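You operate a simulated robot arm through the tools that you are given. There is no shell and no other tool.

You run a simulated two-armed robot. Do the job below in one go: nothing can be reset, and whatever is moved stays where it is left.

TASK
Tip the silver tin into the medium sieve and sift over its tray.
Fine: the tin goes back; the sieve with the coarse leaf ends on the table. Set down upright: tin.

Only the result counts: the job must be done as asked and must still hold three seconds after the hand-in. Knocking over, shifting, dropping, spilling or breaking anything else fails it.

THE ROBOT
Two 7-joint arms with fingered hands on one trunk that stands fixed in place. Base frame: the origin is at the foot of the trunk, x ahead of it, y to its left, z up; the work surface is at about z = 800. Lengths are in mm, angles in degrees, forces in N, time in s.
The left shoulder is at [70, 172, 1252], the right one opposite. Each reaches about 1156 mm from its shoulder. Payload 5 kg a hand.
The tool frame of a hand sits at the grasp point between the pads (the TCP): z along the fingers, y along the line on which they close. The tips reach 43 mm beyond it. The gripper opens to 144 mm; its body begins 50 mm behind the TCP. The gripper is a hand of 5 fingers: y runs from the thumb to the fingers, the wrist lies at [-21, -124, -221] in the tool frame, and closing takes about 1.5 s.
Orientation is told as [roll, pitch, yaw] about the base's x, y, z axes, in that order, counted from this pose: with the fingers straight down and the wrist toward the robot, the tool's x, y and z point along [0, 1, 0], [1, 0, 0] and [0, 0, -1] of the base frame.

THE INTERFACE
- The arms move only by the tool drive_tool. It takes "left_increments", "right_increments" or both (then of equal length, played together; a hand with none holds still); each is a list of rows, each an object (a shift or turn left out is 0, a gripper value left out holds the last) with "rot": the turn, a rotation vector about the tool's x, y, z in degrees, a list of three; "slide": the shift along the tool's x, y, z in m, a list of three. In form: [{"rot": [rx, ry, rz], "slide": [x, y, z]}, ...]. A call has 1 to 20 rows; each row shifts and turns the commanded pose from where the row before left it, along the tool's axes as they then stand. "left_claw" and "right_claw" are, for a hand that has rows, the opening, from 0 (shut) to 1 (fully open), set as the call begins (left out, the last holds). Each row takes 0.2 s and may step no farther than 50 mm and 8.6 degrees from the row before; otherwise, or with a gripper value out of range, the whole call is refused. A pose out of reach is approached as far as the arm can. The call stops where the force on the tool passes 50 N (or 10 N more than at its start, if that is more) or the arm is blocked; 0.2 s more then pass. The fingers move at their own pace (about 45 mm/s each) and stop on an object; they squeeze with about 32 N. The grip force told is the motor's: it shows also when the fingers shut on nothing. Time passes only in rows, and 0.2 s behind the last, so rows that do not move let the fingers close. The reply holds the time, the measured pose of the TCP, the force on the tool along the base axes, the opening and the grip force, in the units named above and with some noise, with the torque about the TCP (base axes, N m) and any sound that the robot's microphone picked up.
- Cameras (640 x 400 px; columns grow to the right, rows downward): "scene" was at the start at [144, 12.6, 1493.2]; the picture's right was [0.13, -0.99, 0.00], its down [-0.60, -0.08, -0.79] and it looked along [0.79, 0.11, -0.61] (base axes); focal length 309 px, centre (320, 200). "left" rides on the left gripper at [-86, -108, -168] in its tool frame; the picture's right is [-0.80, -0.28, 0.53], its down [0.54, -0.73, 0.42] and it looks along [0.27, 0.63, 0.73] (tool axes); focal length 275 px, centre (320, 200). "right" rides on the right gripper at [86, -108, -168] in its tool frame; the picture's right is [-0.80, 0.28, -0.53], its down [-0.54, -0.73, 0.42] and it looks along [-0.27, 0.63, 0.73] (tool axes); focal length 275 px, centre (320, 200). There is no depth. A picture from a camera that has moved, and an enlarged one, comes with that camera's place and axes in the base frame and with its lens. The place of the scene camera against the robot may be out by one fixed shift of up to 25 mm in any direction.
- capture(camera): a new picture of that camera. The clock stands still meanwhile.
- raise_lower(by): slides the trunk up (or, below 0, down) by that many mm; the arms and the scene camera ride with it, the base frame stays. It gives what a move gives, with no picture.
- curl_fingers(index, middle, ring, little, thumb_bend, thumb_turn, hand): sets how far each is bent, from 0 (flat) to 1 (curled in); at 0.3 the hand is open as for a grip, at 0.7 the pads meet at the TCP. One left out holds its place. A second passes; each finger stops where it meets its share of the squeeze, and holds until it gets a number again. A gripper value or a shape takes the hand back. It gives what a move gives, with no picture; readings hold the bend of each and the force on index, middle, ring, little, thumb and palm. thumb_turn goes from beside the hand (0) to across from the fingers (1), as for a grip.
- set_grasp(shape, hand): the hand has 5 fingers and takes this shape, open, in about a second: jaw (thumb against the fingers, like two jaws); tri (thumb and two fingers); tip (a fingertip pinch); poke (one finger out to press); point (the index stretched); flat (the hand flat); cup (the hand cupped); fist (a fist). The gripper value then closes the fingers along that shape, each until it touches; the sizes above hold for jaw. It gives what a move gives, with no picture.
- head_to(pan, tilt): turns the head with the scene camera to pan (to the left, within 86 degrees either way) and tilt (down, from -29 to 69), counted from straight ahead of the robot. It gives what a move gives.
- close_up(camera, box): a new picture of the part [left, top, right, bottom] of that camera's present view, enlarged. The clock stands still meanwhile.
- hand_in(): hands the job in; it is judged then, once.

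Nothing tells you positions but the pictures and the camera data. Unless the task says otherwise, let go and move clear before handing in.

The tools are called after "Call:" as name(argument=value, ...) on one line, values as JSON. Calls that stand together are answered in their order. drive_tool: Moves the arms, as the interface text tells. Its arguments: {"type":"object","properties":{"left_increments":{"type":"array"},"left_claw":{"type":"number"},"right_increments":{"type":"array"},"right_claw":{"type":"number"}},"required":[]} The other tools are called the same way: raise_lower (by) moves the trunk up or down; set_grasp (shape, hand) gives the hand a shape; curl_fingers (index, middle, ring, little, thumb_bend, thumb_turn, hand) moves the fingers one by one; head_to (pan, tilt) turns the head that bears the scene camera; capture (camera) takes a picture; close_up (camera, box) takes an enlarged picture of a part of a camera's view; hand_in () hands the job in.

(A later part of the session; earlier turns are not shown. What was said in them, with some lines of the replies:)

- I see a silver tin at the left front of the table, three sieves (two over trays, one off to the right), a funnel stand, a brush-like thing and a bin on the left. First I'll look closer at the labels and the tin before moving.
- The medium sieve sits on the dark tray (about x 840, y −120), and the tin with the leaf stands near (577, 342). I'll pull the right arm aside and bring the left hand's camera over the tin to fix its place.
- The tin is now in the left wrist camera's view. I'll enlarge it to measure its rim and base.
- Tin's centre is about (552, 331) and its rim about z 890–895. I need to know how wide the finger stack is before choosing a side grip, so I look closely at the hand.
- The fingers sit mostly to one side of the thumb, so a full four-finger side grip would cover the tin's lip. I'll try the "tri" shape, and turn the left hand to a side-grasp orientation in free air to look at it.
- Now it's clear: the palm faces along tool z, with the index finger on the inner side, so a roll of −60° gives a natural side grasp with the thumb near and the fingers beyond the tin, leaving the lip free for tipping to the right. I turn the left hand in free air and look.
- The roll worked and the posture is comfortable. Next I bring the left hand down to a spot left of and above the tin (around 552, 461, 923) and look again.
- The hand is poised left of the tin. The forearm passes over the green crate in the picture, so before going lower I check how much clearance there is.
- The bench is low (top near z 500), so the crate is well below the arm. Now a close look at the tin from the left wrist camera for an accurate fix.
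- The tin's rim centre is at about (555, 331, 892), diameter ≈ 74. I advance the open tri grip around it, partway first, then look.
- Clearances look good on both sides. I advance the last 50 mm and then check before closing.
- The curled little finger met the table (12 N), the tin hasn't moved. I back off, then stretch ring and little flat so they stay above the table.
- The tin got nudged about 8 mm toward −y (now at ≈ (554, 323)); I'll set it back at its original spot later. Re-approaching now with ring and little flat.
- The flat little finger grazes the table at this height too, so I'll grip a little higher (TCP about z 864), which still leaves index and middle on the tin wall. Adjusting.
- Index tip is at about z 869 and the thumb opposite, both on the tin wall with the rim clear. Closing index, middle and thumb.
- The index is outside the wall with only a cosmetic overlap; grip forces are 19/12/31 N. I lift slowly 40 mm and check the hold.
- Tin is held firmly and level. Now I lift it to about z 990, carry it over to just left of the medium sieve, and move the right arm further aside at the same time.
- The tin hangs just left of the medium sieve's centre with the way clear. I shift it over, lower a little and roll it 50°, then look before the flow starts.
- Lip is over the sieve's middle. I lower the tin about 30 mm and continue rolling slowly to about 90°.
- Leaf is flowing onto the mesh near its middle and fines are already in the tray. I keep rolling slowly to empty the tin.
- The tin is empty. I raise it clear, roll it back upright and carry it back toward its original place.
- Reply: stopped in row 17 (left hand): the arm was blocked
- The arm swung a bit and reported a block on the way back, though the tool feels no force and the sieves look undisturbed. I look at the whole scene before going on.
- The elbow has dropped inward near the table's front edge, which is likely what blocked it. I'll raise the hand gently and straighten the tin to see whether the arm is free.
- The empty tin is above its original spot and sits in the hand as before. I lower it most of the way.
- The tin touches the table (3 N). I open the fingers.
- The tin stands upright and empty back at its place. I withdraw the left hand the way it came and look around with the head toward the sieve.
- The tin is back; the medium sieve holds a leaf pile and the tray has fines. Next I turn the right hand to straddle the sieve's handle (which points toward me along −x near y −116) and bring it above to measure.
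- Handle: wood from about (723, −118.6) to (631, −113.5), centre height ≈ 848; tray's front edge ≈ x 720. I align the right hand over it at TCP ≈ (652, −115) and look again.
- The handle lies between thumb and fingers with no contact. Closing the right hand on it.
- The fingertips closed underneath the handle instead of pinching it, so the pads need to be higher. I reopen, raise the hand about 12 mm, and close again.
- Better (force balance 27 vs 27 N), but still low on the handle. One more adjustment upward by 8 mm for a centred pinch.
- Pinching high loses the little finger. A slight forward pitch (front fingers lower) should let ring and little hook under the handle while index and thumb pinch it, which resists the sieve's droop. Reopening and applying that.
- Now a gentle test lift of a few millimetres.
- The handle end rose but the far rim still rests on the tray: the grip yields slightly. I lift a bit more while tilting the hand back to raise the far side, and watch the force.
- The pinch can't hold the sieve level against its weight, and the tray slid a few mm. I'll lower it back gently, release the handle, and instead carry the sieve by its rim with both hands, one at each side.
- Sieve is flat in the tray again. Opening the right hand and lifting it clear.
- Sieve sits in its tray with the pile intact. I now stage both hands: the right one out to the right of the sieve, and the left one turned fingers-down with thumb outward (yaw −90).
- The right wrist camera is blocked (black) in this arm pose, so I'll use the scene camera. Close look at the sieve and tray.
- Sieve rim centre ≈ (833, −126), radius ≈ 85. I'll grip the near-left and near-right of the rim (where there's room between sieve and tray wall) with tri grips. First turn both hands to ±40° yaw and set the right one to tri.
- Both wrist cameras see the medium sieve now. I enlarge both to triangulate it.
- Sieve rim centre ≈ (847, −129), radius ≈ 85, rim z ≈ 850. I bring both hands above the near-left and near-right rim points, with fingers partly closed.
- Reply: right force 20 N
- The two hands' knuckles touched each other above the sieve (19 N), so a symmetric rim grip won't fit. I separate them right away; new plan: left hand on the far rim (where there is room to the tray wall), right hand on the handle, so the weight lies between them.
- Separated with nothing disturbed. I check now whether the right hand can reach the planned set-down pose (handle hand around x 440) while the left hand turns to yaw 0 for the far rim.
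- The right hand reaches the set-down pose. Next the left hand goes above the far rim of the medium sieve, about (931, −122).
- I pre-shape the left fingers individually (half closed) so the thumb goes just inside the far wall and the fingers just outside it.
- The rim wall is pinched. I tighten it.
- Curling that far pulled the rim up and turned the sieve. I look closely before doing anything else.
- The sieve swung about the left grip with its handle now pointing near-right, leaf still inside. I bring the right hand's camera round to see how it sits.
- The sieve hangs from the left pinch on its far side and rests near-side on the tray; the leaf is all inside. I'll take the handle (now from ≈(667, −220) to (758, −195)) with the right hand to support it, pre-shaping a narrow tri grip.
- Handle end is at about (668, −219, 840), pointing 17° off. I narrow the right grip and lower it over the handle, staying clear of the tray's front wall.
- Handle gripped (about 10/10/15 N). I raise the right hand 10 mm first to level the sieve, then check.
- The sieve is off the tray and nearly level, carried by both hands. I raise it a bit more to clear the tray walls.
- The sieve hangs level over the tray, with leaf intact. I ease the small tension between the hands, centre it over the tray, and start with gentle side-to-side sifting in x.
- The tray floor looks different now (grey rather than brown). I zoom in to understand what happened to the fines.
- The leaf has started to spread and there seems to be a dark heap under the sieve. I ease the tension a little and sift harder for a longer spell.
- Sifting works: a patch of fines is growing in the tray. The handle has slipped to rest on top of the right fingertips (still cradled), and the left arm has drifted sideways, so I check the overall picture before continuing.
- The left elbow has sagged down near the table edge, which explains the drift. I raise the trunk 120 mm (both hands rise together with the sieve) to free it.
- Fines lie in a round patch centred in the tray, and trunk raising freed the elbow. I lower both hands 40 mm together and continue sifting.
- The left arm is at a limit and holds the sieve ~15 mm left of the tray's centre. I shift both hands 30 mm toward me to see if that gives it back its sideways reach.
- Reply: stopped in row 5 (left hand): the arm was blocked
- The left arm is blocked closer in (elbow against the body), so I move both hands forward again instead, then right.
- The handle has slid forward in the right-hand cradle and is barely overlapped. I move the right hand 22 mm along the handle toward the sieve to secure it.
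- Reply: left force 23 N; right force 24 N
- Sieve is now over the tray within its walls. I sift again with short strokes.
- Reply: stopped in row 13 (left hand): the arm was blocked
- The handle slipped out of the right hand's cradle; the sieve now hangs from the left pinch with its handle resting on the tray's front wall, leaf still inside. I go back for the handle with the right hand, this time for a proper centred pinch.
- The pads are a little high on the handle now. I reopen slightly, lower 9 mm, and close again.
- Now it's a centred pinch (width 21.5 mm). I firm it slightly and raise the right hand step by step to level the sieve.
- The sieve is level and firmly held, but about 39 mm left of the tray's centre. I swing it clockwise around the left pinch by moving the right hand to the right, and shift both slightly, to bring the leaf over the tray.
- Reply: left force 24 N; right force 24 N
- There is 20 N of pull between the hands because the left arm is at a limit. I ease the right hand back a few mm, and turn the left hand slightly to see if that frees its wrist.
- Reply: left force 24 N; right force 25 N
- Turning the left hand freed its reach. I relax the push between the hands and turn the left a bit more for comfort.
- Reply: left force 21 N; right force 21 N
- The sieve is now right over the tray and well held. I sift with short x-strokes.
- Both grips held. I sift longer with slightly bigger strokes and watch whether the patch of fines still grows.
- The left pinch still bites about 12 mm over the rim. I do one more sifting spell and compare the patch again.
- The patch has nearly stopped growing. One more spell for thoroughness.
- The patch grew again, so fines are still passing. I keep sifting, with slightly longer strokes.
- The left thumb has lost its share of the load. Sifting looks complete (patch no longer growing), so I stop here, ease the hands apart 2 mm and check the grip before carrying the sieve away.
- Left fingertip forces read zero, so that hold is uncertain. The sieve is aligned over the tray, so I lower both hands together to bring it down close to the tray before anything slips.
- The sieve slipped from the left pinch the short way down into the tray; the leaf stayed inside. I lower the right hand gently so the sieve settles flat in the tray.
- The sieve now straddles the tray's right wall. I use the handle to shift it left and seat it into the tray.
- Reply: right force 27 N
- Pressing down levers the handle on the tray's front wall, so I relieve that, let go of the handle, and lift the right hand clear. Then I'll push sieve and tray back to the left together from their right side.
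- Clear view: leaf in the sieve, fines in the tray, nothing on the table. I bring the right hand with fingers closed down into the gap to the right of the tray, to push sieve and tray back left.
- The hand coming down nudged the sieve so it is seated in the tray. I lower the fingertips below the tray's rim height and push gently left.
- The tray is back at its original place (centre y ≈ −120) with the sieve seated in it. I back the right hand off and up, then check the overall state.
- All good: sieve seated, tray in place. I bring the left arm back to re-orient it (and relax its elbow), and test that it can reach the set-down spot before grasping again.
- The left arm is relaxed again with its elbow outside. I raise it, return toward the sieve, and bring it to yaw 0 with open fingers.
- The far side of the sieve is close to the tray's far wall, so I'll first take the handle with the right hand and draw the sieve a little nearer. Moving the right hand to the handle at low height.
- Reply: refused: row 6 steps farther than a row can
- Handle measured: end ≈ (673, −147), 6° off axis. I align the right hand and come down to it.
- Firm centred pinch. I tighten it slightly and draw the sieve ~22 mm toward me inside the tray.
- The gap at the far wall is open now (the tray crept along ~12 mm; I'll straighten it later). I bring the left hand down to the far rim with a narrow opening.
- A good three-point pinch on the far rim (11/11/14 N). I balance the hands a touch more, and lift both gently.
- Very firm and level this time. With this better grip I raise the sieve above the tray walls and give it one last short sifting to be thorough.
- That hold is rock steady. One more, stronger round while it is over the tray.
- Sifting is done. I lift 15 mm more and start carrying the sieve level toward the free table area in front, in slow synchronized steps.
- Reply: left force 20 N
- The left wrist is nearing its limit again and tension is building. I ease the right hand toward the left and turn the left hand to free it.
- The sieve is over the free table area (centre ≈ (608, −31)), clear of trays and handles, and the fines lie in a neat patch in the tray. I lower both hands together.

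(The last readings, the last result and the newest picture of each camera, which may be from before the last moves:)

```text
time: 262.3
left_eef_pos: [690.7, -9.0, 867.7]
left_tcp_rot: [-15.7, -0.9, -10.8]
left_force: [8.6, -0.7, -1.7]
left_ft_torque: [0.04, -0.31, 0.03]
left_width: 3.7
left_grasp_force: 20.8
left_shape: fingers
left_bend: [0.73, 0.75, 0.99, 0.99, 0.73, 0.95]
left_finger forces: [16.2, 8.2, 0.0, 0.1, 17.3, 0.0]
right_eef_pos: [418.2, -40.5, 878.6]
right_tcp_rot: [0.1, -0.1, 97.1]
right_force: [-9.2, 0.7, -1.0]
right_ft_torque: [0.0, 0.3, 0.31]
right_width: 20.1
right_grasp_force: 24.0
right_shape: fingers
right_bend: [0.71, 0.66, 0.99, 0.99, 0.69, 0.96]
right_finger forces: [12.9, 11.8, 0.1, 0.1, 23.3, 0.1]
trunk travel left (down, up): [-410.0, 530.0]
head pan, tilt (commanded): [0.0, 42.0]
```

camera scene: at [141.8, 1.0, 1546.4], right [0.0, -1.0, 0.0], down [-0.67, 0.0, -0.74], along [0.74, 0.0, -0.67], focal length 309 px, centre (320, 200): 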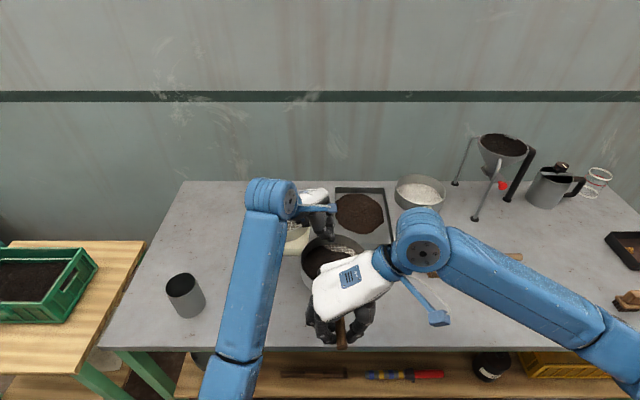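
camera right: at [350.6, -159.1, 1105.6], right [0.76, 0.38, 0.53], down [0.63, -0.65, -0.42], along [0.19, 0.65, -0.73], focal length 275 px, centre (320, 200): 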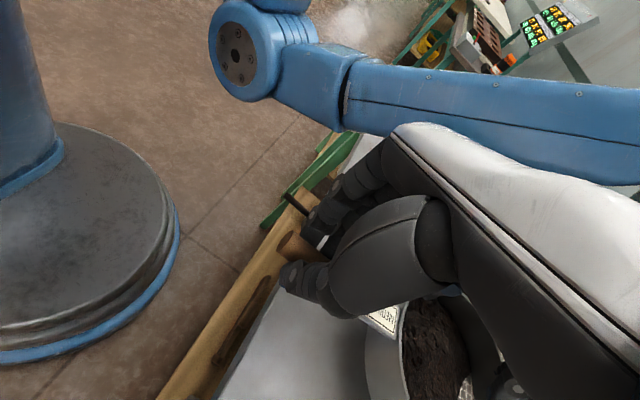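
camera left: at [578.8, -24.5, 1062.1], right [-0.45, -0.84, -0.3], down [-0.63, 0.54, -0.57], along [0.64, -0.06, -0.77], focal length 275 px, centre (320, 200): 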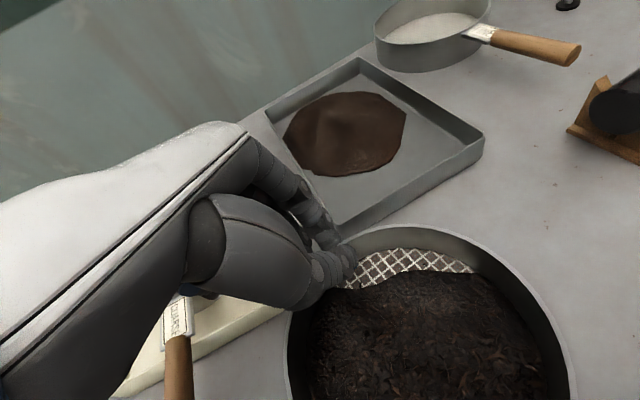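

Call:
drive_tool(left_increments=[{"slide": [0.0004, 0.0002, 0.0014]}, {"slide": [0.0004, 0, 0.0014]}, {"slide": [0, 0, 0]}, {"slide": [0, 0, 0]}], right_increments=[{"slide": [0.001, 0, 0.0015]}, {"slide": [0, 0, 0.0015]}, {"slide": [0, 0, 0]}, {"slide": [0, 0, 0]}])

Call:
close_up(camera="left", box=[240, 160, 600, 400])

Call:
close_up(camera="scene", box=[270, 220, 400, 360])

```text
time: 263.3
left_eef_pos: [690.4, -8.0, 865.9]
left_tcp_rot: [-15.9, -0.9, -11.0]
left_force: [2.9, -1.1, 3.7]
left_ft_torque: [-0.1, -0.15, -0.04]
left_width: 3.7
left_grasp_force: 20.1
left_shape: fingers
left_bend: [0.73, 0.76, 0.99, 0.99, 0.73, 0.95]
left_finger forces: [14.0, 6.1, 0.1, 0.1, 19.4, 0.0]
right_eef_pos: [417.9, -40.3, 875.8]
right_tcp_rot: [0.1, 0.0, 97.0]
right_force: [-2.4, 0.8, 0.1]
right_ft_torque: [0.04, 0.1, 0.34]
right_width: 20.0
right_grasp_force: 24.0
right_shape: fingers
right_bend: [0.71, 0.66, 0.99, 0.99, 0.69, 0.96]
right_finger forces: [12.9, 11.6, 0.0, 0.0, 23.6, 0.0]
trunk travel left (down, up): [-410.0, 530.0]
head pan, tilt (commanded): [0.0, 42.0]
```

```text
1.67 times, centred on (420, 280) of left
camera zoom: at [573.7, -23.7, 1049.0], right [-0.45, -0.84, -0.3], down [-0.63, 0.54, -0.57], along [0.64, -0.06, -0.77], focal length 459 px, centre (153, 67)
```

zoom: 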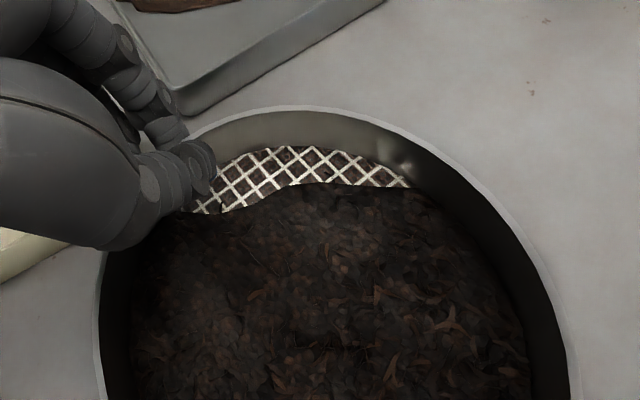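

```text
2.86 times, centred on (335, 290) of scene
camera zoom: at [141.3, 0.9, 1546.5], right [0.0, -1.0, 0.0], down [-0.67, 0.0, -0.74], along [0.74, 0.0, -0.67], focal length 884 px, centre (277, -57)
```

zoom: 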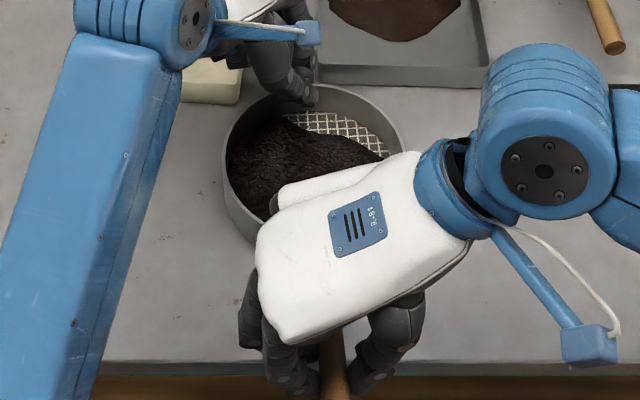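

The far side has touched the table. I lower the near side the last millimetres.

Call:
drive_tool(right_increments=[{"slide": [0, 0, 0.0015]}, {"slide": [0, 0, 0.001]}, {"slide": [0, 0, 0]}], left_increments=[{"slide": [0, 0, 0]}, {"slide": [0, 0, 0]}, {"slide": [0, 0, 0]}])

```text
time: 264.1
left_eef_pos: [690.8, -9.0, 864.8]
left_tcp_rot: [-15.8, -0.9, -11.1]
left_force: [0.3, -1.9, 5.3]
left_ft_torque: [-0.1, -0.1, -0.05]
left_width: 3.7
left_grasp_force: 19.7
left_shape: fingers
left_bend: [0.73, 0.76, 0.99, 0.99, 0.73, 0.95]
left_finger forces: [13.5, 5.7, 0.0, 0.1, 20.5, 0.0]
right_eef_pos: [417.7, -41.7, 873.8]
right_tcp_rot: [0.0, 0.0, 97.0]
right_force: [-0.8, 1.1, -1.0]
right_ft_torque: [0.08, 0.01, 0.24]
right_width: 20.3
right_grasp_force: 24.6
right_shape: fingers
right_bend: [0.71, 0.66, 0.99, 0.99, 0.69, 0.96]
right_finger forces: [13.1, 11.6, 0.0, 0.0, 24.0, 0.0]
trunk travel left (down, up): [-410.0, 530.0]
head pan, tilt (commanded): [0.0, 42.0]
```

Call:
drive_tool(right_increments=[{"slide": [0, 0, 0.0015]}, {"slide": [0, 0, 0.0015]}, {"slide": [0, 0, 0]}])

Call:
capture(camera="right")

```text
time: 264.9
left_eef_pos: [691.7, -9.5, 864.9]
left_tcp_rot: [-15.7, -0.9, -10.9]
left_force: [-1.8, -1.2, 6.0]
left_ft_torque: [-0.18, 0.0, -0.14]
left_width: 3.7
left_grasp_force: 19.5
left_shape: fingers
left_bend: [0.73, 0.76, 0.99, 0.99, 0.73, 0.95]
left_finger forces: [12.4, 5.0, 0.0, 0.0, 21.9, 0.0]
right_eef_pos: [416.5, -40.0, 870.2]
right_tcp_rot: [0.1, 0.0, 96.9]
right_force: [4.8, 1.1, 4.8]
right_ft_torque: [0.0, -0.11, 0.27]
right_width: 19.8
right_grasp_force: 24.4
right_shape: fingers
right_bend: [0.71, 0.66, 0.99, 0.99, 0.69, 0.97]
right_finger forces: [12.7, 12.0, 0.0, 0.0, 24.1, 0.0]
trunk travel left (down, up): [-410.0, 530.0]
head pan, tilt (commanded): [0.0, 42.0]
```

```text
taken
camera right: at [344.3, -159.0, 1037.3], right [0.76, 0.38, 0.53], down [0.63, -0.65, -0.42], along [0.19, 0.65, -0.73], focal length 275 px, centre (320, 200)
```

right: 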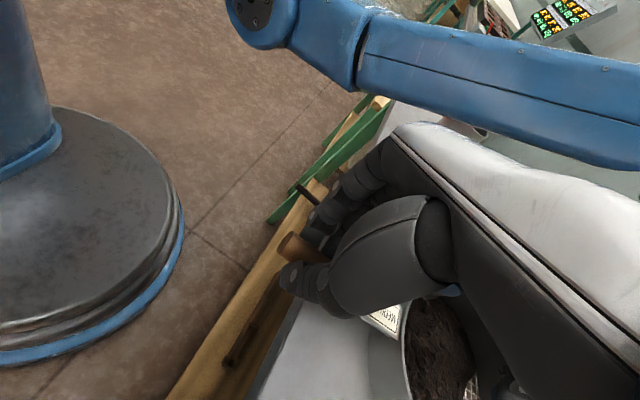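

Both sides rest on the table. I release the left pinch with a small opening and lift that hand clear, then release the handle.

Call:
curl_fingers(hand="left", index=0.65, middle=0.65, thumb_bend=0.64)

Call:
close_up(camera="left", box=[240, 160, 480, 340])

```text
time: 265.9
left_eef_pos: [690.4, -8.7, 865.0]
left_tcp_rot: [-15.6, -0.8, -11.0]
left_force: [0.0, 0.1, 0.5]
left_ft_torque: [0.0, -0.02, 0.03]
left_width: 26.2
left_grasp_force: 0.0
left_shape: fingers
left_bend: [0.65, 0.65, 0.99, 0.99, 0.64, 0.97]
left_finger forces: [0.1, 0.0, 0.1, 0.0, 0.0, 0.0]
right_eef_pos: [416.6, -40.2, 870.0]
right_tcp_rot: [0.0, 0.1, 97.0]
right_force: [-0.5, 2.1, 1.8]
right_ft_torque: [0.06, 0.06, 0.18]
right_width: 19.9
right_grasp_force: 23.1
right_shape: fingers
right_bend: [0.71, 0.67, 0.99, 0.99, 0.69, 0.96]
right_finger forces: [13.7, 10.3, 0.0, 0.1, 22.2, 0.0]
trunk travel left (down, up): [-410.0, 530.0]
head pan, tilt (commanded): [0.0, 42.0]
```

```text
2.22 times, centred on (360, 250) of left
camera zoom: at [573.7, -23.5, 1048.6], right [-0.45, -0.84, -0.3], down [-0.63, 0.54, -0.57], along [0.64, -0.06, -0.77], focal length 612 px, centre (231, 89)
```

zoom: 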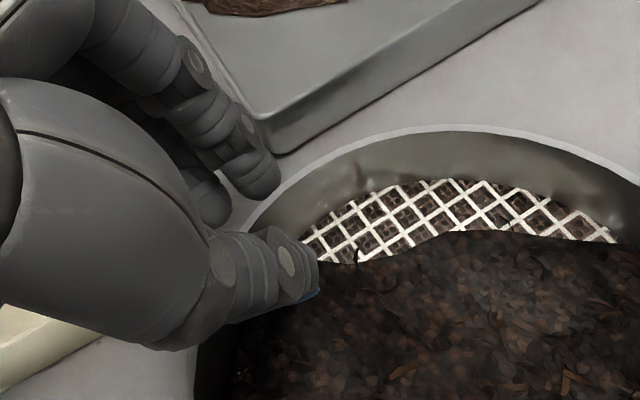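

Call:
drive_tool(left_increments=[{"slide": [-0.0027, 0.0002, -0.0096]}, {"slide": [-0.0027, 0.0002, -0.0096]}, {"slide": [-0.0027, 0.0002, -0.0096]}, {"slide": [-0.0054, 0.0003, -0.0192]}, {"slide": [-0.0081, 0.0005, -0.029]}, {"slide": [-0.0081, 0.0005, -0.029]}, {"slide": [0, 0, 0]}])

Call:
curl_fingers(hand="right", index=0.55, middle=0.55, thumb_bend=0.55)

Call:
capture(camera="left")

Call:
capture(camera="scene")

```text
time: 267.5
left_eef_pos: [691.2, -6.6, 975.5]
left_tcp_rot: [-15.8, -0.8, -11.1]
left_force: [0.6, 0.6, -0.3]
left_ft_torque: [-0.03, 0.02, -0.01]
left_width: 26.2
left_grasp_force: 0.0
left_shape: fingers
left_bend: [0.65, 0.65, 0.99, 0.99, 0.64, 0.97]
left_finger forces: [0.0, 0.0, 0.0, 0.1, 0.0, 0.0]
right_eef_pos: [416.3, -38.7, 869.0]
right_tcp_rot: [-0.1, 0.0, 97.0]
right_force: [-1.1, 1.0, 2.3]
right_ft_torque: [0.03, 0.06, 0.19]
right_width: 19.8
right_grasp_force: 22.6
right_shape: fingers
right_bend: [0.71, 0.67, 0.99, 0.99, 0.69, 0.96]
right_finger forces: [13.6, 10.1, 0.0, 0.0, 22.2, 0.0]
trunk travel left (down, up): [-410.0, 530.0]
head pan, tilt (commanded): [0.0, 42.0]
```

```text
time: 268.5
left_eef_pos: [690.5, -7.0, 976.3]
left_tcp_rot: [-15.7, -1.0, -11.0]
left_force: [-0.8, 0.0, 0.4]
left_ft_torque: [-0.06, -0.02, 0.02]
left_width: 26.3
left_grasp_force: 0.1
left_shape: fingers
left_bend: [0.65, 0.65, 0.99, 0.99, 0.64, 0.97]
left_finger forces: [0.0, 0.1, 0.0, 0.0, 0.0, 0.0]
right_eef_pos: [416.5, -40.3, 870.0]
right_tcp_rot: [0.0, 0.0, 96.9]
right_force: [-0.8, -0.4, 0.9]
right_ft_torque: [-0.02, -0.02, 0.03]
right_width: 60.0
right_grasp_force: 0.0
right_shape: fingers
right_bend: [0.55, 0.55, 0.99, 0.99, 0.55, 0.97]
right_finger forces: [0.2, 0.1, 0.0, 0.0, 0.0, 0.0]
trunk travel left (down, up): [-410.0, 530.0]
head pan, tilt (commanded): [0.0, 42.0]
```

```text
taken
camera left: at [573.6, -23.0, 1159.4], right [-0.45, -0.84, -0.3], down [-0.63, 0.54, -0.57], along [0.64, -0.06, -0.77], focal length 275 px, centre (320, 200)
```

left: 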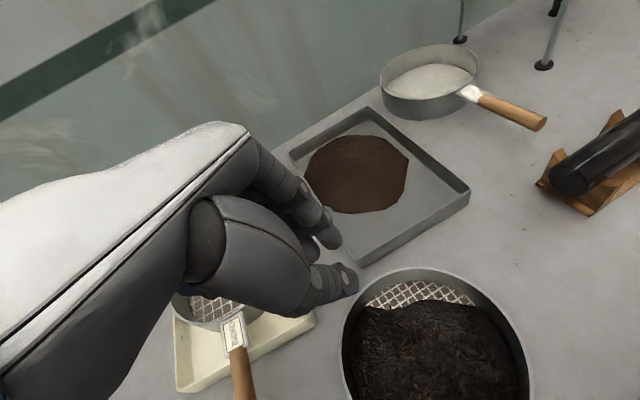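

```text
taken
camera scene: at [141.6, 1.0, 1546.4], right [0.0, -1.0, 0.0], down [-0.67, 0.0, -0.74], along [0.74, 0.0, -0.67], focal length 309 px, centre (320, 200)
```

scene: 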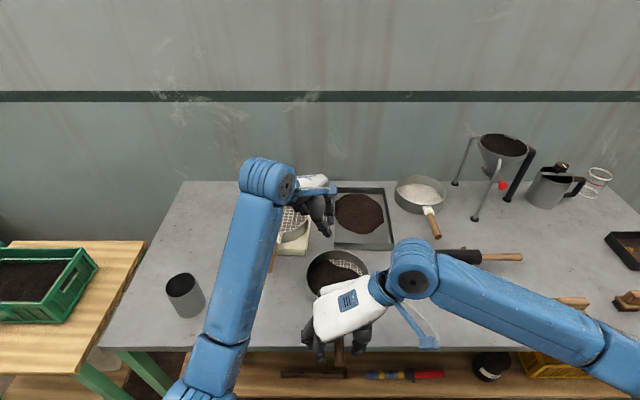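

The sieve stands on the table with its leaf. I raise the right hand off the handle and move it aside, and pull the left hand back too.

Call:
drive_tool(right_increments=[{"slide": [0, 0, -0.02]}, {"slide": [0, 0, -0.03]}, {"slide": [0, 0, -0.04]}, {"slide": [0, 0, -0.04]}, {"slide": [0, -0.03, -0.03]}, {"slide": [0, -0.045, 0]}, {"slide": [0, -0.045, 0]}, {"slide": [0, -0.045, 0]}, {"slide": [0, -0.045, 0]}, {"slide": [0, 0, 0]}], left_increments=[{"slide": [0, 0, -0.02]}, {"slide": [0, 0, -0.02]}, {"slide": [0.02, -0.005, -0.01]}, {"slide": [0.03, -0.015, 0]}, {"slide": [0.04, -0.02, 0]}, {"slide": [0.04, -0.02, 0]}, {"slide": [0.04, -0.02, 0]}, {"slide": [0.04, -0.02, 0]}, {"slide": [0.04, -0.02, 0]}, {"slide": [0, 0, 0]}])

Call:
capture(camera="scene")

Call:
capture(camera="left")

Call:
capture(camera="right")

```text
time: 270.7
left_eef_pos: [622.7, 261.9, 951.3]
left_tcp_rot: [-15.8, -0.9, -11.0]
left_force: [-0.2, -0.4, 0.3]
left_ft_torque: [0.01, 0.03, 0.0]
left_width: 26.3
left_grasp_force: 0.0
left_shape: fingers
left_bend: [0.65, 0.65, 0.99, 0.99, 0.64, 0.98]
left_finger forces: [0.1, 0.0, 0.0, 0.0, 0.0, 0.0]
right_eef_pos: [446.8, -253.0, 1027.8]
right_tcp_rot: [0.1, 0.0, 96.9]
right_force: [0.7, -0.3, -0.5]
right_ft_torque: [0.02, -0.01, -0.01]
right_width: 60.2
right_grasp_force: 0.1
right_shape: fingers
right_bend: [0.55, 0.55, 0.99, 0.99, 0.55, 0.97]
right_finger forces: [0.0, 0.1, 0.1, 0.0, 0.0, 0.2]
trunk travel left (down, up): [-410.0, 530.0]
head pan, tilt (commanded): [0.0, 42.0]
```

```text
taken
camera scene: at [142.9, 0.6, 1546.3], right [0.0, -1.0, 0.0], down [-0.67, 0.0, -0.74], along [0.74, 0.0, -0.67], focal length 309 px, centre (320, 200)
```

scene: 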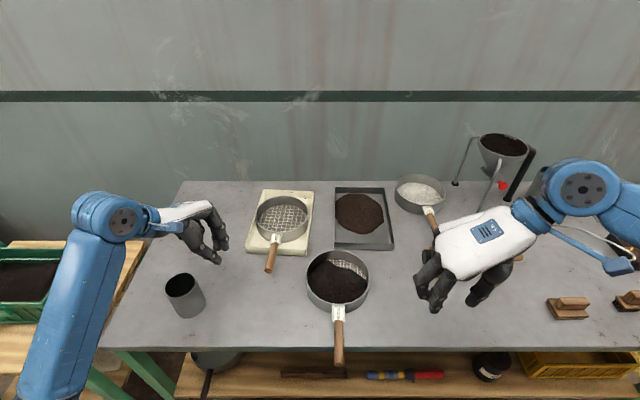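

```text
taken
camera left: at [506.0, 246.7, 1135.4], right [-0.45, -0.84, -0.3], down [-0.63, 0.54, -0.57], along [0.64, -0.06, -0.77], focal length 275 px, centre (320, 200)
```

left: 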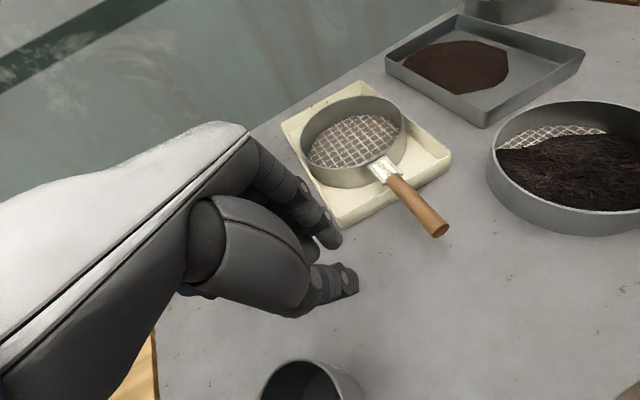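

```text
taken
camera right: at [374.8, -371.0, 1195.4], right [0.76, 0.38, 0.53], down [0.63, -0.65, -0.42], along [0.19, 0.65, -0.73], focal length 275 px, centre (320, 200)
```

right: 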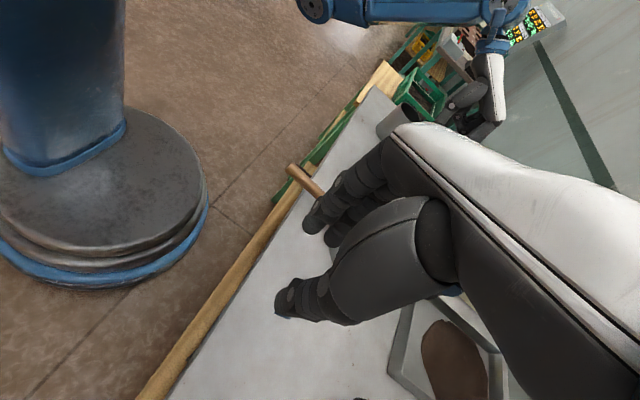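

Sieve, tin and tray all stand on the table. I check closely for spills and for the tray's position compared with the start.

Call:
close_up(camera="scene", box=[240, 170, 460, 370])

Call:
close_up(camera="scene", box=[320, 175, 410, 260])

Call:
close_up(camera="scene", box=[140, 240, 260, 340])

```text
2.00 times, centred on (350, 270) of scene
camera zoom: at [142.9, 0.6, 1546.3], right [0.0, -1.0, 0.0], down [-0.67, 0.0, -0.74], along [0.74, 0.0, -0.67], focal length 619 px, centre (260, 60)
```

zoom: 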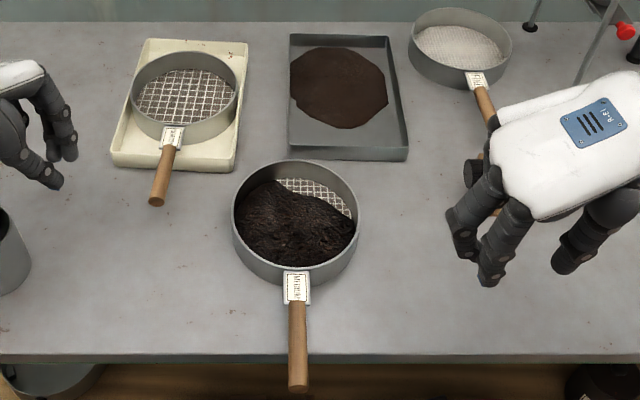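

```text
4.71 times, centred on (365, 218) of scene
camera zoom: at [142.9, 0.6, 1546.3], right [0.0, -1.0, 0.0], down [-0.67, 0.0, -0.74], along [0.74, 0.0, -0.67], focal length 1456 px, centre (108, 118)
```

zoom: 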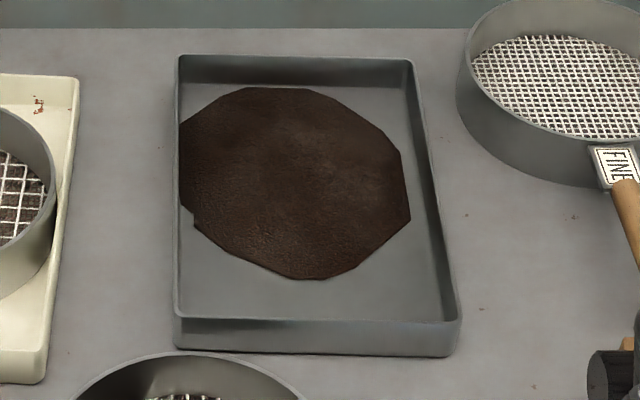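

```text
4.00 times, centred on (200, 290) of scene
camera zoom: at [142.9, 0.6, 1546.3], right [0.0, -1.0, 0.0], down [-0.67, 0.0, -0.74], along [0.74, 0.0, -0.67], focal length 1238 px, centre (800, -160)
```

zoom: 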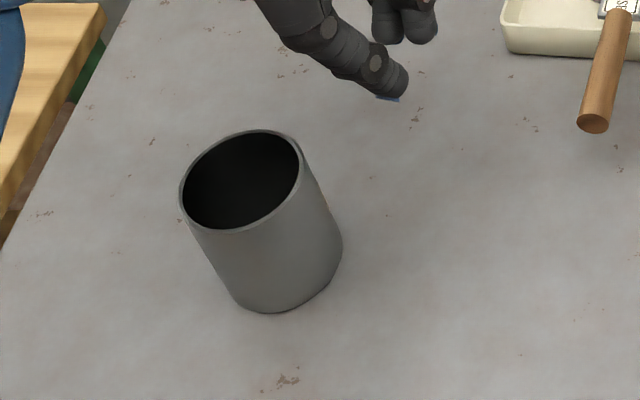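

Everything is as intended: coarse leaf in the sieve on the table, fines in the tray, tin upright, no spills. The tray still sits about 12 mm right of where it began, so I'll nudge it back with the closed right fingers, as before.

Call:
curl_fingers(hand="right", index=0.74, middle=0.74, thumb_bend=0.74)

Call:
drive_tool(right_increments=[{"slide": [-0.0392, -0.007, 0]}, {"slide": [-0.0392, -0.007, 0]}, {"slide": [-0.0392, -0.007, 0]}, {"slide": [-0.0392, -0.007, 0]}, {"slide": [-0.0392, -0.007, 0]}, {"slide": [-0.0392, -0.007, 0]}, {"slide": [-0.0392, -0.007, 0]}, {"slide": [-0.0392, -0.007, 0]}, {"slide": [-0.0392, -0.007, 0]}, {"slide": [-0.0392, -0.007, 0]}, {"rot": [0, 0, 7]}, {"slide": [0, 0, 0]}, {"slide": [0, 0, 0]}], left_increments=[{"slide": [0.01, -0.01, -0.03]}, {"slide": [0.02, -0.02, -0.03]}, {"slide": [0.03, -0.02, -0.02]}, {"slide": [0.03, 0, -0.02]}, {"slide": [0.03, 0, 0]}, {"slide": [0.03, 0, 0]}, {"slide": [0, 0, 0]}, {"slide": [0, 0, 0]}, {"slide": [0, 0, 0]}, {"slide": [0, 0, 0]}, {"slide": [0, 0, 0]}, {"slide": [0, 0, 0]}, {"slide": [0, 0, 0]}])

Call:
close_up(camera="scene", box=[320, 120, 460, 260])

Call:
capture(camera="scene")

```text
time: 271.7
left_eef_pos: [623.1, 262.1, 952.9]
left_tcp_rot: [-15.8, -0.8, -11.0]
left_force: [0.1, 0.2, 0.5]
left_ft_torque: [0.03, 0.01, -0.02]
left_width: 26.3
left_grasp_force: 0.1
left_shape: fingers
left_bend: [0.65, 0.65, 0.99, 0.99, 0.64, 0.98]
left_finger forces: [0.0, 0.1, 0.0, 0.0, 0.0, 0.0]
right_eef_pos: [445.5, -251.2, 1028.9]
right_tcp_rot: [0.1, 0.0, 97.0]
right_force: [-0.8, 0.3, -0.5]
right_ft_torque: [0.0, -0.02, 0.0]
right_width: 1.3
right_grasp_force: 0.0
right_shape: fingers
right_bend: [0.73, 0.74, 0.99, 0.99, 0.72, 0.97]
right_finger forces: [0.1, 0.0, 0.0, 0.0, 0.0, 0.1]
trunk travel left (down, up): [-410.0, 530.0]
head pan, tilt (commanded): [0.0, 42.0]
```

```text
time: 274.5
left_eef_pos: [603.6, 443.8, 1005.3]
left_tcp_rot: [-15.9, -0.9, -10.9]
left_force: [-0.1, 0.2, -0.7]
left_ft_torque: [-0.01, -0.01, 0.0]
left_width: 26.3
left_grasp_force: 0.1
left_shape: fingers
left_bend: [0.65, 0.65, 0.99, 0.99, 0.64, 0.98]
left_finger forces: [0.1, 0.0, 0.1, 0.1, 0.0, 0.1]
right_eef_pos: [837.4, -271.9, 1028.6]
right_tcp_rot: [0.1, 0.0, 89.9]
right_force: [-0.4, -0.4, 0.3]
right_ft_torque: [-0.01, 0.0, 0.04]
right_width: 1.8
right_grasp_force: 0.0
right_shape: fingers
right_bend: [0.73, 0.74, 0.99, 0.99, 0.72, 0.97]
right_finger forces: [0.0, 0.1, 0.0, 0.1, 0.0, 0.1]
trunk travel left (down, up): [-410.0, 530.0]
head pan, tilt (commanded): [0.0, 42.0]
```

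```text
2.86 times, centred on (390, 190) of scene
camera zoom: at [142.1, 1.3, 1546.4], right [0.0, -1.0, 0.0], down [-0.67, 0.0, -0.74], along [0.74, 0.0, -0.67], focal length 884 px, centre (120, 229)
```

zoom: 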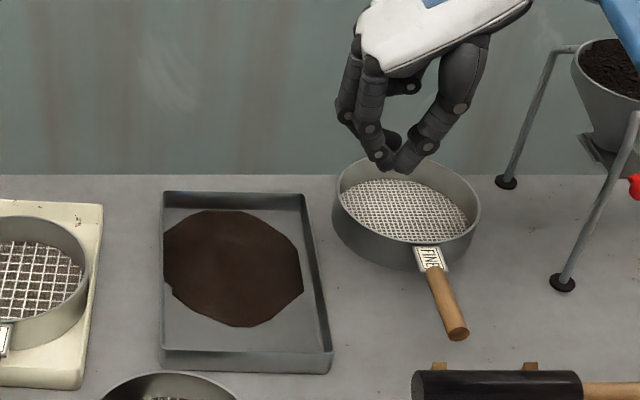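

```text
taken
camera scene: at [142.1, 1.3, 1546.4], right [0.0, -1.0, 0.0], down [-0.67, 0.0, -0.74], along [0.74, 0.0, -0.67], focal length 309 px, centre (320, 200)
```

scene: 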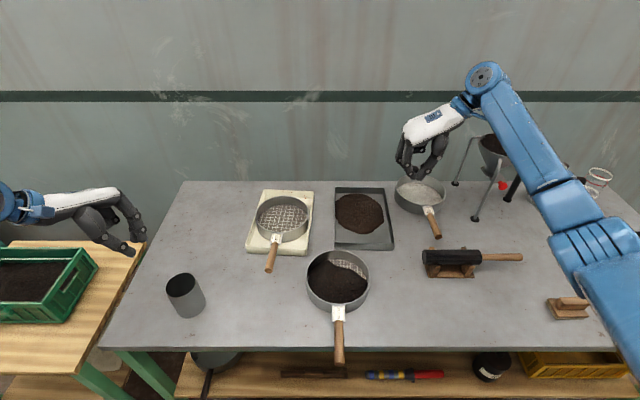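

Call:
drive_tool(right_increments=[{"slide": [0, 0, 0.04]}, {"slide": [0, 0, 0.04]}, {"slide": [0, 0, 0.04]}, {"slide": [0, 0, 0.035]}, {"slide": [0, 0, 0.015]}, {"slide": [0, 0, 0]}, {"slide": [0, 0.006, 0]}, {"slide": [0, 0.006, 0]}, {"slide": [0, 0.006, 0]}, {"slide": [0, 0, 0]}, {"slide": [0, 0, 0]}])

Call:
close_up(camera="scene", box=[320, 150, 440, 260])

```text
time: 276.9
left_eef_pos: [603.3, 442.8, 1006.4]
left_tcp_rot: [-15.7, -0.9, -11.0]
left_force: [0.3, -0.1, 0.1]
left_ft_torque: [-0.01, -0.01, -0.01]
left_width: 26.3
left_grasp_force: 0.1
left_shape: fingers
left_bend: [0.65, 0.65, 0.99, 0.99, 0.64, 0.98]
left_finger forces: [0.0, 0.1, 0.1, 0.0, 0.0, 0.0]
right_eef_pos: [841.4, -253.3, 860.0]
right_tcp_rot: [0.1, 0.0, 90.0]
right_force: [-0.3, -1.1, 0.0]
right_ft_torque: [-0.01, 0.0, 0.01]
right_width: 1.2
right_grasp_force: 0.0
right_shape: fingers
right_bend: [0.73, 0.74, 0.99, 0.99, 0.72, 0.97]
right_finger forces: [0.0, 0.0, 0.1, 0.0, 0.0, 0.1]
trunk travel left (down, up): [-410.0, 530.0]
head pan, tilt (commanded): [0.0, 42.0]
```

```text
3.64 times, centred on (380, 205) of scene
camera zoom: at [141.7, 1.2, 1546.4], right [0.0, -1.0, 0.0], down [-0.67, 0.0, -0.74], along [0.74, 0.0, -0.67], focal length 1125 px, centre (102, 182)
```

zoom: 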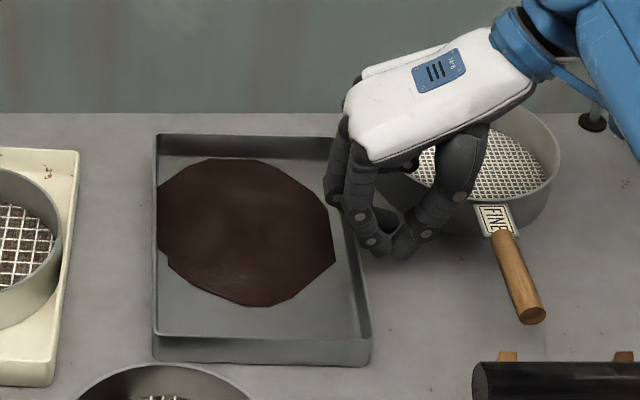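

Call:
drive_tool(right_increments=[{"slide": [0, 0.004, 0]}, {"slide": [0, 0.004, 0]}, {"slide": [0, 0.004, 0]}, {"slide": [0, 0.003, 0]}, {"slide": [0, 0, 0]}, {"slide": [0, 0, 0]}])

Call:
close_up(camera="scene", box=[320, 175, 410, 260])

```text
time: 278.3
left_eef_pos: [602.9, 443.9, 1006.2]
left_tcp_rot: [-15.9, -0.9, -11.1]
left_force: [-0.1, -0.3, 0.0]
left_ft_torque: [-0.02, 0.0, 0.0]
left_width: 26.3
left_grasp_force: 0.0
left_shape: fingers
left_bend: [0.65, 0.65, 0.99, 0.99, 0.64, 0.98]
left_finger forces: [0.1, 0.1, 0.1, 0.1, 0.0, 0.1]
right_eef_pos: [840.3, -237.4, 859.2]
right_tcp_rot: [0.1, 0.0, 89.9]
right_force: [1.7, -3.5, 6.2]
right_ft_torque: [0.13, -0.08, -0.06]
right_width: 1.1
right_grasp_force: 3.0
right_shape: fingers
right_bend: [0.73, 0.74, 0.99, 0.99, 0.72, 0.97]
right_finger forces: [0.0, 6.0, 0.0, 0.0, 0.0, 0.0]
trunk travel left (down, up): [-410.0, 530.0]
head pan, tilt (commanded): [0.0, 42.0]
```

```text
4.71 times, centred on (365, 218) of scene
camera zoom: at [140.9, 1.1, 1546.6], right [0.0, -1.0, 0.0], down [-0.67, 0.0, -0.74], along [0.74, 0.0, -0.67], focal length 1456 px, centre (108, 118)
```

zoom: 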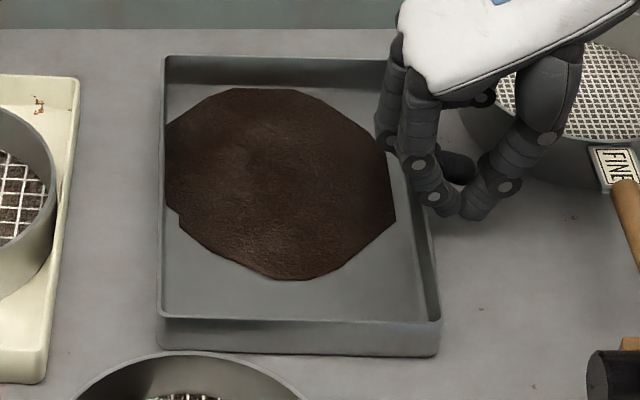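

The tray is back on its original spot. I withdraw the right hand: back, up, and away.

Call:
drive_tool(right_increments=[{"slide": [0, -0.005, 0]}, {"slide": [0, -0.01, 0]}, {"slide": [0, -0.01, 0]}, {"slide": [0, 0, -0.02]}, {"slide": [0, 0, -0.04]}, {"slide": [0, 0, -0.04]}, {"slide": [0, 0, -0.045]}, {"slide": [0, 0, -0.045]}, {"slide": [0.03, -0.02, 0]}, {"slide": [0.04, -0.02, 0]}, {"slide": [0.04, -0.02, 0]}, {"slide": [0.04, -0.02, 0]}, {"slide": [0, 0, 0]}])

Call:
capture(camera="scene")

Call:
close_up(camera="scene", box=[230, 170, 450, 370])

Call:
close_up(camera="scene", box=[400, 110, 640, 330])

```text
time: 281.1
left_eef_pos: [603.8, 443.1, 1005.2]
left_tcp_rot: [-15.8, -0.7, -11.0]
left_force: [-1.3, 0.3, -0.1]
left_ft_torque: [-0.06, 0.03, 0.0]
left_width: 26.3
left_grasp_force: 0.1
left_shape: fingers
left_bend: [0.65, 0.65, 0.99, 0.99, 0.64, 0.98]
left_finger forces: [0.0, 0.1, 0.0, 0.0, 0.0, 0.0]
right_eef_pos: [689.2, -342.2, 1047.8]
right_tcp_rot: [0.1, 0.1, 89.9]
right_force: [0.4, 0.6, -0.6]
right_ft_torque: [-0.02, 0.06, 0.01]
right_width: 1.2
right_grasp_force: 0.1
right_shape: fingers
right_bend: [0.73, 0.74, 0.99, 0.99, 0.72, 0.97]
right_finger forces: [0.0, 0.0, 0.0, 0.0, 0.0, 0.0]
trunk travel left (down, up): [-410.0, 530.0]
head pan, tilt (commanded): [0.0, 42.0]
```

```text
taken
camera scene: at [143.0, 2.4, 1546.3], right [0.0, -1.0, 0.0], down [-0.67, 0.0, -0.74], along [0.74, 0.0, -0.67], focal length 309 px, centre (320, 200)
```

scene: 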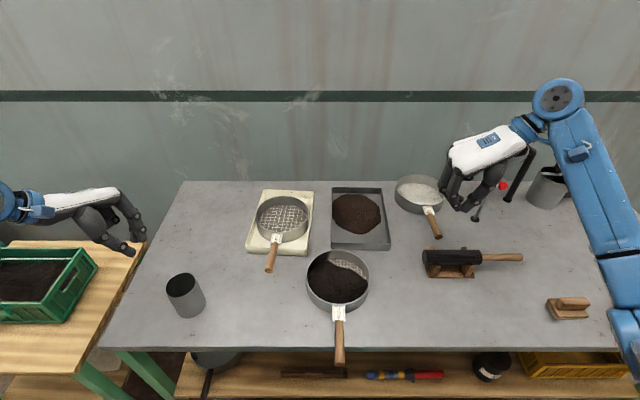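

```text
2.00 times, centred on (340, 270) of scene
camera zoom: at [143.0, 2.4, 1546.3], right [0.0, -1.0, 0.0], down [-0.67, 0.0, -0.74], along [0.74, 0.0, -0.67], focal length 619 px, centre (280, 60)
```

zoom: 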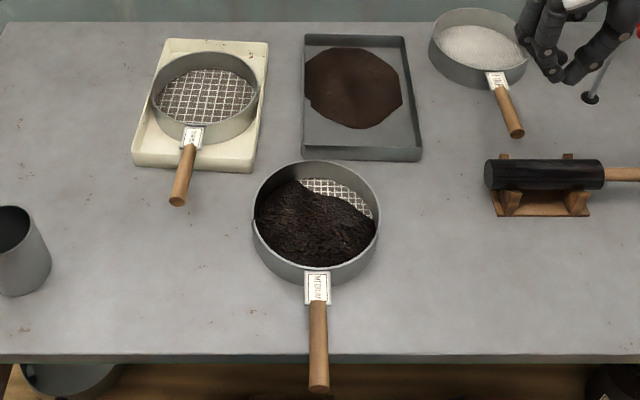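

```text
1.82 times, centred on (520, 220) of scene
camera zoom: at [143.0, 2.4, 1546.3], right [0.0, -1.0, 0.0], down [-0.67, 0.0, -0.74], along [0.74, 0.0, -0.67], focal length 563 px, centre (-44, 164)
```

zoom: 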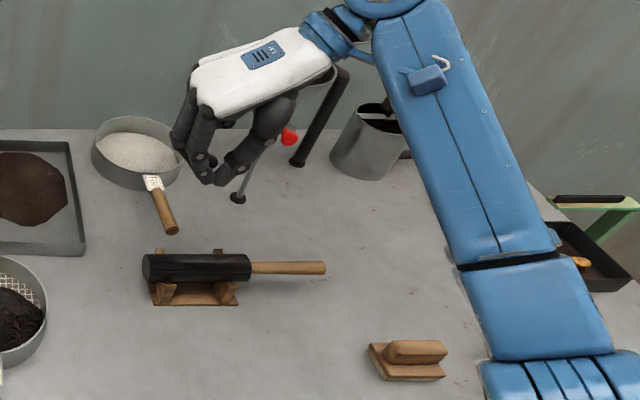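

Call:
capture(camera="left")

Call:
close_up(camera="scene", box=[290, 240, 390, 340])

```text
taken
camera left: at [487.3, 428.7, 1189.7], right [-0.45, -0.84, -0.3], down [-0.63, 0.54, -0.57], along [0.64, -0.06, -0.77], focal length 275 px, centre (320, 200)
```

left: 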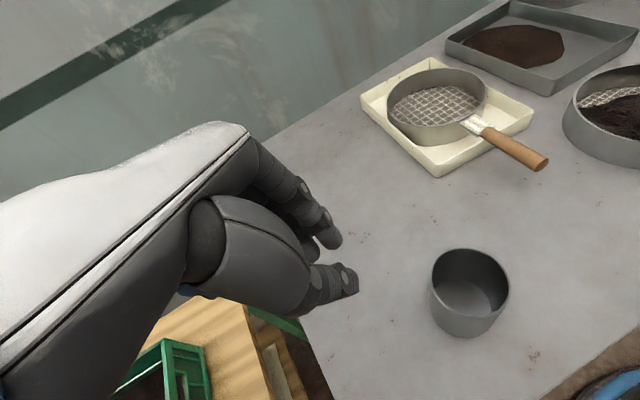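

```text
4.00 times, centred on (340, 290) of scene
camera zoom: at [143.0, 2.4, 1546.3], right [0.0, -1.0, 0.0], down [-0.67, 0.0, -0.74], along [0.74, 0.0, -0.67], focal length 1238 px, centre (240, -160)
```

zoom: 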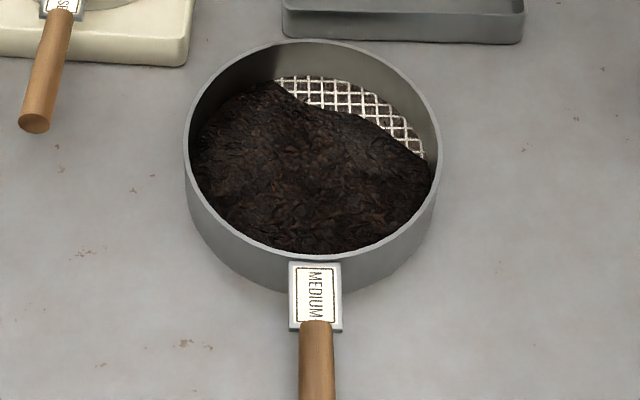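

The sifting job is finished. The silver tin stands upright and empty, about 12 mm from its starting spot. The medium sieve with the coarse leaf stands level on the table, and the fines lie in its tray, which I pushed back to where it started. I see no spills, nothing else looks moved, and both hands are clear, so I hand in.

Call:
hand_in()

```text
The job is handed in.
```

I tipped the silver tin into the medium sieve, sifted the leaf over its tray, and handed the job in. I don't have the verdict.

- **Tin:** it stands upright and empty, about 12 mm from where it started.
- **Sieve:** it stands level on the table in front of the trays with the coarse leaf in it. Its handle overhangs the table's front edge slightly.
- **Fines:** they lie in a round patch in the sieve's own tray. I saw no leaf on the table.
- **Sifting:** I sifted until the patch of fines nearly stopped growing. I couldn't measure how much fine leaf is left in the sieve.

Three things went wrong along the way that could count against the result:

- **Tray shifted:** it was dragged by up to about 45 mm while I gripped the sieve and its handle. I pushed it back to within a few millimetres of its start.
- **Sieve slipped:** its handle slid out of the right hand once, and later it slid from the left hand the short way down into the tray. The leaf stayed in both times.
- **Hands touched:** they bumped each other once above the sieve, at about 19 N. That moved nothing else.

In the final pictures the other objects look where they were at the start.
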